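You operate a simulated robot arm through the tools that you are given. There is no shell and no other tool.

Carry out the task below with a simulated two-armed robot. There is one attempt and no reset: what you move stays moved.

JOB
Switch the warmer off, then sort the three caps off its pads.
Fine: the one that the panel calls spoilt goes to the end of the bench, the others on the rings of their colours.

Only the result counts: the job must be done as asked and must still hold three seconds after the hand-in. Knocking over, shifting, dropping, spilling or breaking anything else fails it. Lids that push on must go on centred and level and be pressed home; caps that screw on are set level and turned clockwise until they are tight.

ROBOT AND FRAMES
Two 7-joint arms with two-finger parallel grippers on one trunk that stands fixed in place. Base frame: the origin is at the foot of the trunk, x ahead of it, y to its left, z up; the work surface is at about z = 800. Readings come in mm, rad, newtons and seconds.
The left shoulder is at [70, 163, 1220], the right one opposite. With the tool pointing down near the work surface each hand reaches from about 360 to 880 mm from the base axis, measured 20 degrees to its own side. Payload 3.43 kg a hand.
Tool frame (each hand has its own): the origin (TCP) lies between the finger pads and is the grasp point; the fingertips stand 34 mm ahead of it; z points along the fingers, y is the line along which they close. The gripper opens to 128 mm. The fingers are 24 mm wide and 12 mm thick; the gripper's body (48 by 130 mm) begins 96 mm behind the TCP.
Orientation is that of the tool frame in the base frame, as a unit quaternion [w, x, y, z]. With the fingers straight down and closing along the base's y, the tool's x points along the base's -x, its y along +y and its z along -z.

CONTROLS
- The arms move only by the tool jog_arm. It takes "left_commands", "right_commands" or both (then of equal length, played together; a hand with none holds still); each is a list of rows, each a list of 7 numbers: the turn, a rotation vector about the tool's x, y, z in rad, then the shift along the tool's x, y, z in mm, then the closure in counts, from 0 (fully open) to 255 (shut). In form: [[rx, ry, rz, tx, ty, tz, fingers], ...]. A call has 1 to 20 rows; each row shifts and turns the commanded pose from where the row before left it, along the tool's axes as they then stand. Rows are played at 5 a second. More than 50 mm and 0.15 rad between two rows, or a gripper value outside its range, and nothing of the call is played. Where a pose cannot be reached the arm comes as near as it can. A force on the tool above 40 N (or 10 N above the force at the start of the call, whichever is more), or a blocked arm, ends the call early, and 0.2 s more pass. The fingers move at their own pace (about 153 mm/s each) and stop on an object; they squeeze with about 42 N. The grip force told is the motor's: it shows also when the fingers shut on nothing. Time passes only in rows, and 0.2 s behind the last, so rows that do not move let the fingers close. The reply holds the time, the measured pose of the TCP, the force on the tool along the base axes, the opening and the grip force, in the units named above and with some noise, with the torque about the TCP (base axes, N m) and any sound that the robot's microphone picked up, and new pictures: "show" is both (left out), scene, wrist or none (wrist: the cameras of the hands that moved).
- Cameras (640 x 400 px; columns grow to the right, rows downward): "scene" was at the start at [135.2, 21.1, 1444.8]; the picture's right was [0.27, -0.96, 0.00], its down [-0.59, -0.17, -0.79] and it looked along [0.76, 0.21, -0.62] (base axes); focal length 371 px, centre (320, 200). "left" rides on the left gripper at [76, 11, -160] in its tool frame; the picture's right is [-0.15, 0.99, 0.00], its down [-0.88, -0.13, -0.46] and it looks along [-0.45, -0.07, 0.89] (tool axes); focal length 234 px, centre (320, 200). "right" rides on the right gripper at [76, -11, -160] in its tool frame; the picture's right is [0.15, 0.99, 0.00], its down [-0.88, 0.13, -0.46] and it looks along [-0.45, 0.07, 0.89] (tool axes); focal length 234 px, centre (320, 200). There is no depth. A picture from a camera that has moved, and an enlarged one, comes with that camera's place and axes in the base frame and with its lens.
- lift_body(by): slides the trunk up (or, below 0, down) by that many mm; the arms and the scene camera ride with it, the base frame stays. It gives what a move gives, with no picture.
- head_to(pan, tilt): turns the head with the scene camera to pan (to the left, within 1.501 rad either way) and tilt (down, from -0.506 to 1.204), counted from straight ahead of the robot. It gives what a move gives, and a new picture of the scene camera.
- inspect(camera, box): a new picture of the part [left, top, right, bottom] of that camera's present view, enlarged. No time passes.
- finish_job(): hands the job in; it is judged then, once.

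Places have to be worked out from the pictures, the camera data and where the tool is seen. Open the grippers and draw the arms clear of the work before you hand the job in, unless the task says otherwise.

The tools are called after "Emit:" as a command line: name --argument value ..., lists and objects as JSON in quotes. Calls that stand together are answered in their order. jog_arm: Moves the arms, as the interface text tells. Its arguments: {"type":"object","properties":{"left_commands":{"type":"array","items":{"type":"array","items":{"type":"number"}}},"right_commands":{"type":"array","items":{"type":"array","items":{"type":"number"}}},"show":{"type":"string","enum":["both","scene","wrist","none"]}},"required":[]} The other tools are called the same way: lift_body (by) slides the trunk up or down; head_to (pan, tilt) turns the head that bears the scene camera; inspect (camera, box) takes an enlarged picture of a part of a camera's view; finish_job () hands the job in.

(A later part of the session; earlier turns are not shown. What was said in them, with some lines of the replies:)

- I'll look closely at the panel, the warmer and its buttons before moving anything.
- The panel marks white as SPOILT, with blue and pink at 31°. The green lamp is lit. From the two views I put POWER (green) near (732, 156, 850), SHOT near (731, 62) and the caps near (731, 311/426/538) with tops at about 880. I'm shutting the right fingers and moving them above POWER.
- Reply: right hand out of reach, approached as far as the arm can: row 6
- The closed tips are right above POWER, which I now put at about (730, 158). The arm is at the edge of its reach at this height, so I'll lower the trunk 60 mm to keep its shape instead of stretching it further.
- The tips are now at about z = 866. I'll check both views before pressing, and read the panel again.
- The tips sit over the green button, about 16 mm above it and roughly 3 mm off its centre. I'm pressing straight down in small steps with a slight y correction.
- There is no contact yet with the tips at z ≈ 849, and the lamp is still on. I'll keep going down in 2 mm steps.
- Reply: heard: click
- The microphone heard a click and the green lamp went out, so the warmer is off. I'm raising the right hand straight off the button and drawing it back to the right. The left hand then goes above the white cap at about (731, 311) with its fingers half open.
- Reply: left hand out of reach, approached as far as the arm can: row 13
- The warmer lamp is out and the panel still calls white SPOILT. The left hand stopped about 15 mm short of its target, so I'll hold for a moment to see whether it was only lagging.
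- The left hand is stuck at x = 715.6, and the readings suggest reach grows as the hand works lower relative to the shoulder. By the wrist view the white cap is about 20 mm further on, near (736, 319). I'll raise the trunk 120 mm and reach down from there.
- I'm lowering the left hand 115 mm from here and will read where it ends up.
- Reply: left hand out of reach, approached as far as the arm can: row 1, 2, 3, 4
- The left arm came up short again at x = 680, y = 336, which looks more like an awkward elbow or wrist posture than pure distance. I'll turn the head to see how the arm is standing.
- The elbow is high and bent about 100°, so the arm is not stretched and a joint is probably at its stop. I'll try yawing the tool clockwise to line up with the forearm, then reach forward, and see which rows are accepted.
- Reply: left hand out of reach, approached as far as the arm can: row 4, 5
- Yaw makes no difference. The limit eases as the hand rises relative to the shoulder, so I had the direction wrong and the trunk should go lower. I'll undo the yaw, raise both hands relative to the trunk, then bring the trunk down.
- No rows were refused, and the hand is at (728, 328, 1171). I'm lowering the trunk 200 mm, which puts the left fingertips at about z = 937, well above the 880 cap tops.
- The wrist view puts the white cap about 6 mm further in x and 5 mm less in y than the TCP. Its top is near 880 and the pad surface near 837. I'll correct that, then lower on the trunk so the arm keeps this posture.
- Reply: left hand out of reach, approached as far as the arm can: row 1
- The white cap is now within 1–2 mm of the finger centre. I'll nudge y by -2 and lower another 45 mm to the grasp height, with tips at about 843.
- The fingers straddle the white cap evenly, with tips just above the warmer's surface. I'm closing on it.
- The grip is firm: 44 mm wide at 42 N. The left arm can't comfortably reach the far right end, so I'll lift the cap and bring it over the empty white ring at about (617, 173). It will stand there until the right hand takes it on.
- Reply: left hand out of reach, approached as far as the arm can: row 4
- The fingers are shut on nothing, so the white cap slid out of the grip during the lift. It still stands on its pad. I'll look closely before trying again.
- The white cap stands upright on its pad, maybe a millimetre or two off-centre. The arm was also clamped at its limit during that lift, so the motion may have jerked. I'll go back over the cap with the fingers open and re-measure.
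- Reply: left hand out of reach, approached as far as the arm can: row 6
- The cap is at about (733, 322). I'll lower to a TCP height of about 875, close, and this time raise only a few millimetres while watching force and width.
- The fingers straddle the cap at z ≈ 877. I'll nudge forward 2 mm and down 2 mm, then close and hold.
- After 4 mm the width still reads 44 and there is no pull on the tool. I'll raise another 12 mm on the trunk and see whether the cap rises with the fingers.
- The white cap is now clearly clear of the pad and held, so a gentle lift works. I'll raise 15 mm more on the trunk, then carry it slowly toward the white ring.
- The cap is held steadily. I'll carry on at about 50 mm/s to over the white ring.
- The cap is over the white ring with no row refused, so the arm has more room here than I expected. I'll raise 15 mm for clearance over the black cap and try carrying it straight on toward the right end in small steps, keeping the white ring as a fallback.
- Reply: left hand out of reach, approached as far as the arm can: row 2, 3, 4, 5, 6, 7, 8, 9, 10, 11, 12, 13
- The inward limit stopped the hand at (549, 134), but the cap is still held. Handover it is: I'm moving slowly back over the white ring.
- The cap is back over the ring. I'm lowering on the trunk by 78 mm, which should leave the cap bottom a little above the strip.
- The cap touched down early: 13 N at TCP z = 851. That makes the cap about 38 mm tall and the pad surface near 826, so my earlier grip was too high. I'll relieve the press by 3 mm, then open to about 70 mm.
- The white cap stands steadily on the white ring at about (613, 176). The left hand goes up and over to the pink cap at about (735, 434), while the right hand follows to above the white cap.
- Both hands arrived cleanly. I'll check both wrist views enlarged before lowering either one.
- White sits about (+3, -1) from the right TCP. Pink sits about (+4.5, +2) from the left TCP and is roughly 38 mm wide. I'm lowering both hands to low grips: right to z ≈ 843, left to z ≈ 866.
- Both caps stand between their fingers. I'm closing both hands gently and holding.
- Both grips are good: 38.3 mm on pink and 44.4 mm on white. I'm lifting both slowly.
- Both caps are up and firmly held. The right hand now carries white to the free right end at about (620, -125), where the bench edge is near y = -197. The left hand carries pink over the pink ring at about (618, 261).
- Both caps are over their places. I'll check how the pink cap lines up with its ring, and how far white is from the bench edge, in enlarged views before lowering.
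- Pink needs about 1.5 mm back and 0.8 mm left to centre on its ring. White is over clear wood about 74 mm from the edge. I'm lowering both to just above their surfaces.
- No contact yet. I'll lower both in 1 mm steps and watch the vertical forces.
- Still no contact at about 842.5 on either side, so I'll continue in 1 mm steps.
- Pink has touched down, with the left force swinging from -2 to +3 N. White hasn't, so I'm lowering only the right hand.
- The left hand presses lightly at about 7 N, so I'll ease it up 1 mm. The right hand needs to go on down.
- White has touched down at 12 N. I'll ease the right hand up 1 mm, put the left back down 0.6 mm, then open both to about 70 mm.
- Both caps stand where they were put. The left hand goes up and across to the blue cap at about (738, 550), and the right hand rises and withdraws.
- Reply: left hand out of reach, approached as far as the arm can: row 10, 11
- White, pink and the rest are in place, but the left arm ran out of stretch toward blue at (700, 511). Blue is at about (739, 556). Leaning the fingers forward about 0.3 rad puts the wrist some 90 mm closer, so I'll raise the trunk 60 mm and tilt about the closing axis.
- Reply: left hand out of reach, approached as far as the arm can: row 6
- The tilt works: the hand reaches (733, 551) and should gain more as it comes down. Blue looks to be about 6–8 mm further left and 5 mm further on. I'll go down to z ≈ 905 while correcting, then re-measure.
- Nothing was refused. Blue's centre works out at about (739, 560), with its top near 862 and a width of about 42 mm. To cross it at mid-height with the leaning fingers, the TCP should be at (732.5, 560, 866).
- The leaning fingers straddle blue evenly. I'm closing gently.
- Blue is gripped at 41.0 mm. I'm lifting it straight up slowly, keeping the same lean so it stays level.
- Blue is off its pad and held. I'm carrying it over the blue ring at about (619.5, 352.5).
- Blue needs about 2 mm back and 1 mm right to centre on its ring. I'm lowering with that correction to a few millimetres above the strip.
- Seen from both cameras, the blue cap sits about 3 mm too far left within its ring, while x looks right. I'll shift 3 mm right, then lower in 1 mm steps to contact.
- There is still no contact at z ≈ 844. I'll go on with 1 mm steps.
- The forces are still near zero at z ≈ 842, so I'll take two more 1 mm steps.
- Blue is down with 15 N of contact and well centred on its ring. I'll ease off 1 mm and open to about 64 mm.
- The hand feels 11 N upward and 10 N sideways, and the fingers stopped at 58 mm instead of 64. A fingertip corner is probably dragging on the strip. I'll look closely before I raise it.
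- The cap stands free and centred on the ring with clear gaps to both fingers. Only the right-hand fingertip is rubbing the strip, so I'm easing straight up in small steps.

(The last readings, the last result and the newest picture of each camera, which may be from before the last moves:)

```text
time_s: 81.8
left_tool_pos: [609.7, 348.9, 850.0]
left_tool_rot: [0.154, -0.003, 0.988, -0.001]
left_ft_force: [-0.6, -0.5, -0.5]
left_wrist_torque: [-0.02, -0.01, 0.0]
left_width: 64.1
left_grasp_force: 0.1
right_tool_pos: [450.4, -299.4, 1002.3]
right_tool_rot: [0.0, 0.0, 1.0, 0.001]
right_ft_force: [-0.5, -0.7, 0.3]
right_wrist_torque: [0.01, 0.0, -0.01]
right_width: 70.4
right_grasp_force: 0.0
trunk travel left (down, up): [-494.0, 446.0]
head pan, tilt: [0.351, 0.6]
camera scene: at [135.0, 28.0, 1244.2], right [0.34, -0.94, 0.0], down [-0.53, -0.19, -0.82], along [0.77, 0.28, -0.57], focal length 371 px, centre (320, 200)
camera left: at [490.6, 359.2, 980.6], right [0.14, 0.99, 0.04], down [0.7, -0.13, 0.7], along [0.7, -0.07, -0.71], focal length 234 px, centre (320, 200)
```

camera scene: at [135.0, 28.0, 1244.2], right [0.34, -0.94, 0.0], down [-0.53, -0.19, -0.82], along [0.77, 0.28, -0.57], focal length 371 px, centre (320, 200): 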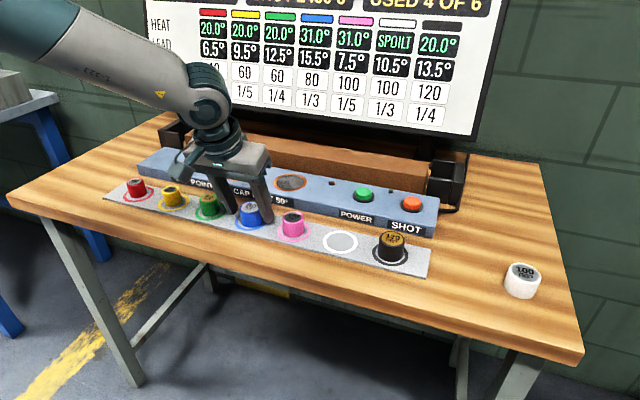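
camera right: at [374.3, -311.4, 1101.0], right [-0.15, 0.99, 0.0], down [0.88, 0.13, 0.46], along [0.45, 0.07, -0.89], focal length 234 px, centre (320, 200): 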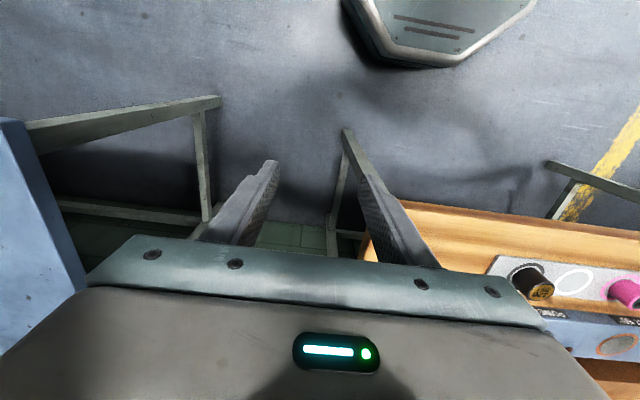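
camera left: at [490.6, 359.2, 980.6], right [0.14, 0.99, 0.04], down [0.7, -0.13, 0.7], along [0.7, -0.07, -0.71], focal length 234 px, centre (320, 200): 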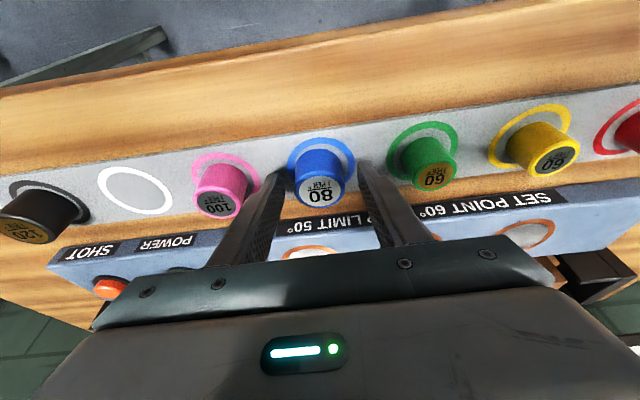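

The finger is free, with forces at zero and blue undisturbed. I'm raising the hand straight up, then drawing it back toward the robot and levelling it.

Emit:
jog_arm --left_commands '[[0, 0, 0, -3, 0, -9.5, 127], [0, 0, 0, -6, 0, -19, 127], [0, 0, 0, -9.1, 0, -28.6, 127], [0, 0, 0, -9.1, 0, -28.6, 127], [0, 0, 0, -6, 0, -19, 127], [0, 0.1, 0, 0, 0, 0, 100], [0, 0.1, 0, 0, 0, 0, 60], [0, 0.1, 0, 0, 0, 0, 0], [0, 0, 0, 35, 18, 0, 0], [0, 0, 0, 35, 18, 0, 0], [0, 0, 0, 35, 18, 0, 0], [0, 0, 0, 20, 10, 0, 0]]' --right_commands '[[0, 0, 0, 0, 0, 0, 60], [0, 0, 0, 0, 0, 0, 0], [0, 0, 0, 0, 0, 0, 0], [0, 0, 0, 0, 0, 0, 0], [0, 0, 0, 0, 0, 0, 0], [0, 0, 0, 0, 0, 0, 0], [0, 0, 0, 0, 0, 0, 0], [0, 0, 0, 0, 0, 0, 0], [0, 0, 0, 0, 0, 0, 0], [0, 0, 0, 0, 0, 0, 0], [0, 0, 0, 0, 0, 0, 0], [0, 0, 0, 0, 0, 0, 0]]'

Emit:
inspect --camera "scene" --box '[90, 130, 450, 290]'

Emit:
inspect --camera "scene" --box '[130, 0, 640, 310]'

```text
time_s: 84.4
left_tool_pos: [483.7, 411.4, 960.4]
left_tool_rot: [0.004, -0.002, 1.0, -0.002]
left_ft_force: [-0.1, -0.1, -0.1]
left_wrist_torque: [-0.04, -0.02, -0.01]
left_width: 128.1
left_grasp_force: 0.1
right_tool_pos: [450.3, -299.5, 1002.9]
right_tool_rot: [0.001, 0.001, 1.0, 0.001]
right_ft_force: [-0.2, 0.5, 0.4]
right_wrist_torque: [0.02, 0.01, 0.0]
right_width: 128.0
right_grasp_force: 0.0
trunk travel left (down, up): [-494.0, 446.0]
head pan, tilt: [0.351, 0.6]
camera scene: at [134.6, 28.5, 1244.3], right [0.34, -0.94, 0.0], down [-0.53, -0.19, -0.83], along [0.77, 0.28, -0.56], focal length 371 px, centre (320, 200)
camera right: at [373.7, -311.2, 1161.4], right [-0.15, 0.99, 0.0], down [0.88, 0.13, 0.46], along [0.45, 0.07, -0.89], focal length 234 px, centre (320, 200)
camera left: at [407.1, 422.2, 1119.8], right [0.14, 0.99, 0.0], down [0.88, -0.13, 0.46], along [0.46, -0.07, -0.89], focal length 234 px, centre (320, 200)
```

scene: 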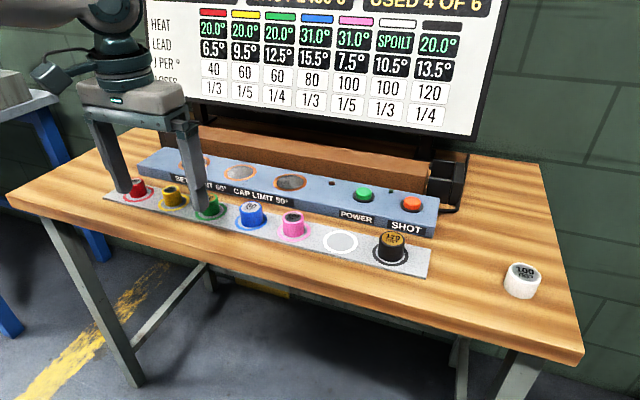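
right: 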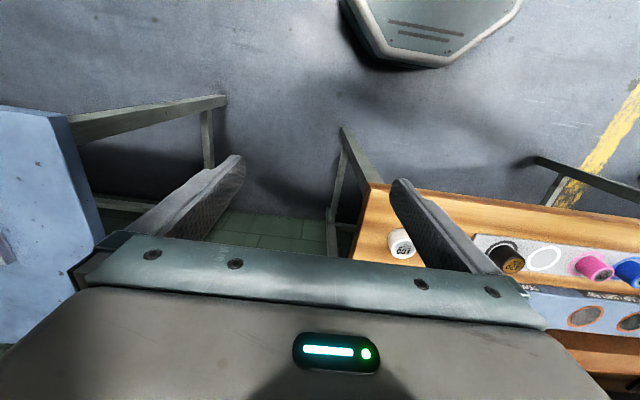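
left: 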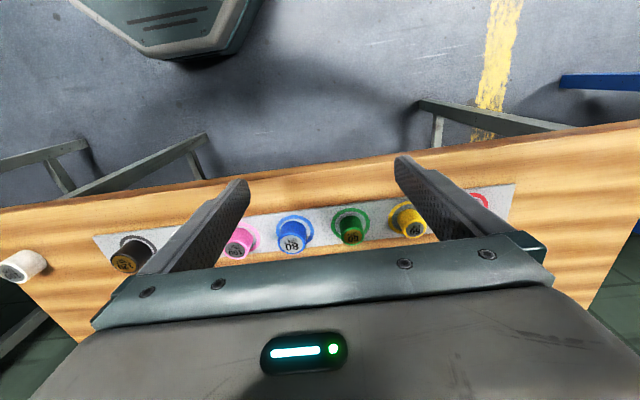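

```text
1.78 times, centred on (270, 210) of scene
camera zoom: at [134.6, 28.5, 1244.3], right [0.34, -0.94, 0.0], down [-0.53, -0.19, -0.83], along [0.77, 0.28, -0.56], focal length 659 px, centre (409, 182)
```

zoom: 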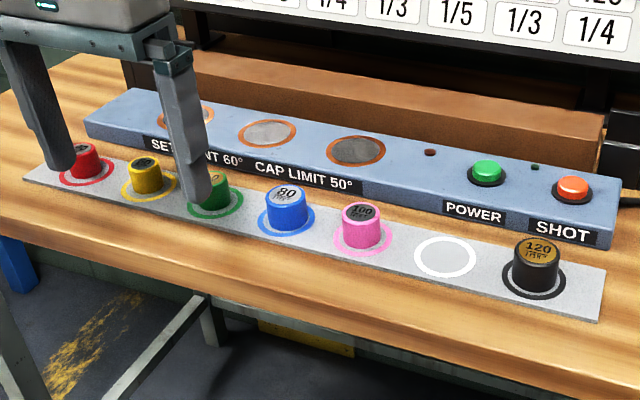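

```text
1.25 times, centred on (385, 155) of scene
camera zoom: at [134.6, 28.5, 1244.3], right [0.34, -0.94, 0.0], down [-0.53, -0.19, -0.83], along [0.77, 0.28, -0.56], focal length 465 px, centre (238, 256)
```

zoom: 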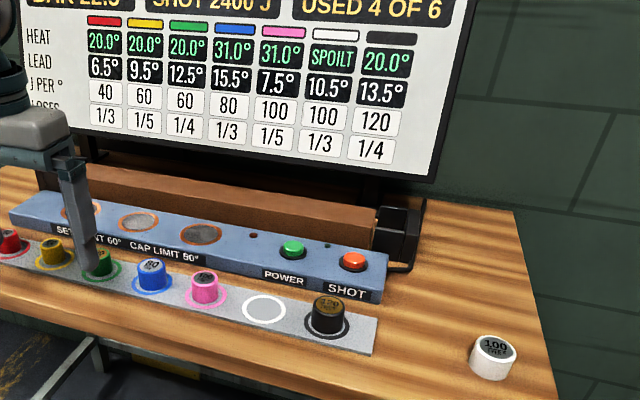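

The lamp is dark, blue and pink stand inside their own rings, and white stands at the right end. I'll draw the left hand further back and up, then take one last look at everything.

Emit:
jog_arm --left_commands '[[0, 0, 0, 15, 10, -30, 0], [0, 0, 0, 15, 10, -30, 0], [0, 0, 0, 15, 10, -30, 0], [0, 0, 0, 0, 0, 0, 0], [0, 0, 0, 0, 0, 0, 0]]' --show "scene"

Emit:
inspect --camera "scene" --box '[90, 130, 450, 290]'

Emit:
inspect --camera "left" --box '[60, 140, 560, 320]'

```text
time_s: 85.6
left_tool_pos: [439.7, 443.8, 1048.3]
left_tool_rot: [0.005, -0.002, 1.0, -0.001]
left_ft_force: [0.7, 0.3, -0.2]
left_wrist_torque: [0.0, 0.02, -0.03]
left_width: 127.8
left_grasp_force: 0.1
right_tool_pos: [450.5, -299.4, 1002.7]
right_tool_rot: [0.001, 0.0, 1.0, 0.001]
right_ft_force: [-1.1, 0.5, -0.5]
right_wrist_torque: [-0.03, 0.0, -0.04]
right_width: 127.7
right_grasp_force: 0.0
trunk travel left (down, up): [-494.0, 446.0]
head pan, tilt: [0.351, 0.6]
camera scene: at [134.6, 28.2, 1244.3], right [0.34, -0.94, 0.0], down [-0.53, -0.19, -0.83], along [0.77, 0.28, -0.56], focal length 371 px, centre (320, 200)
```

scene: 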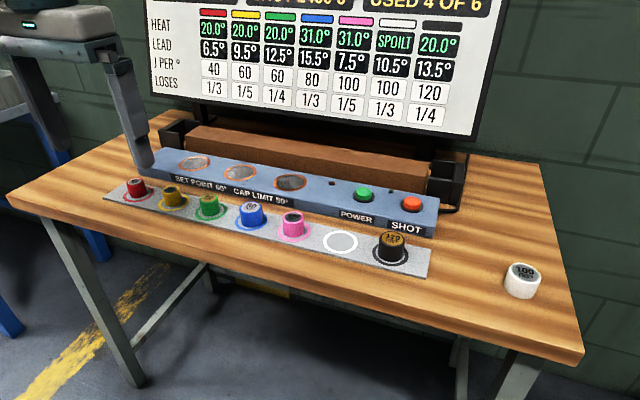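

```text
1.78 times, centred on (270, 210) of scene
camera zoom: at [134.6, 28.2, 1244.3], right [0.34, -0.94, 0.0], down [-0.53, -0.19, -0.83], along [0.77, 0.28, -0.56], focal length 659 px, centre (409, 182)
```

zoom: 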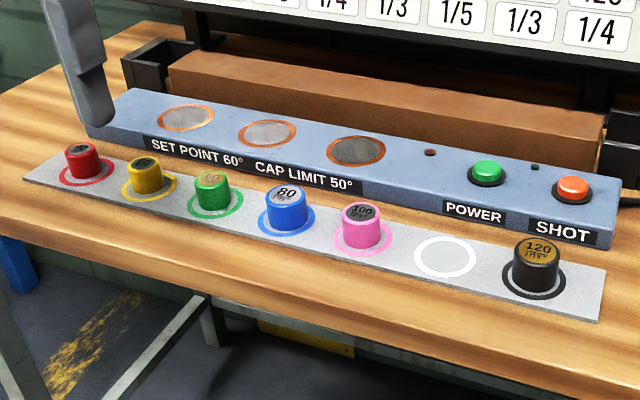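

```text
1.28 times, centred on (310, 230) of left
camera zoom: at [361.9, 454.6, 1208.2], right [0.14, 0.99, 0.0], down [0.88, -0.13, 0.46], along [0.46, -0.07, -0.89], focal length 300 px, centre (333, 162)
```

zoom: 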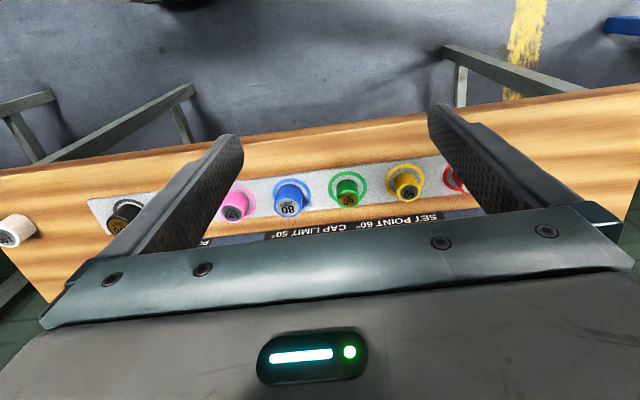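

The warmer is off with its lamp dark, and all three pads are empty. Blue and pink stand level inside their own rings, the spoilt white cap stands at the right end of the bench, and the other caps look undisturbed. Both grippers are open and clear, so I'm handing in.

Emit:
finish_job

```text
The job is handed in.
```

The job is handed in. The warmer is off and all three caps have been sorted off its pads. I haven't been told how it was judged.

- **Warmer:** I pressed POWER once. It clicked and the green lamp went out and stayed out.
- **White cap (the one the panel calls SPOILT):** it stands at the right-hand end of the bench, about 70 mm in from the edge. You didn't say which end, so I chose the right because the arms could reach it more easily.
- **Blue and pink caps:** each stands level and roughly centred on the ring of its own colour. The panel still showed both at 31.0°.

**Slips along the way:**
- The white cap slid out of my first grip and stayed upright on its pad.
- I then set it on the white ring for a while, so the other hand could take it to the end of the bench.
- A fingertip rubbed the strip as I let go of the blue cap; the cap did not move.

In the last pictures the other caps were where they started. Both grippers are open and clear of the work.
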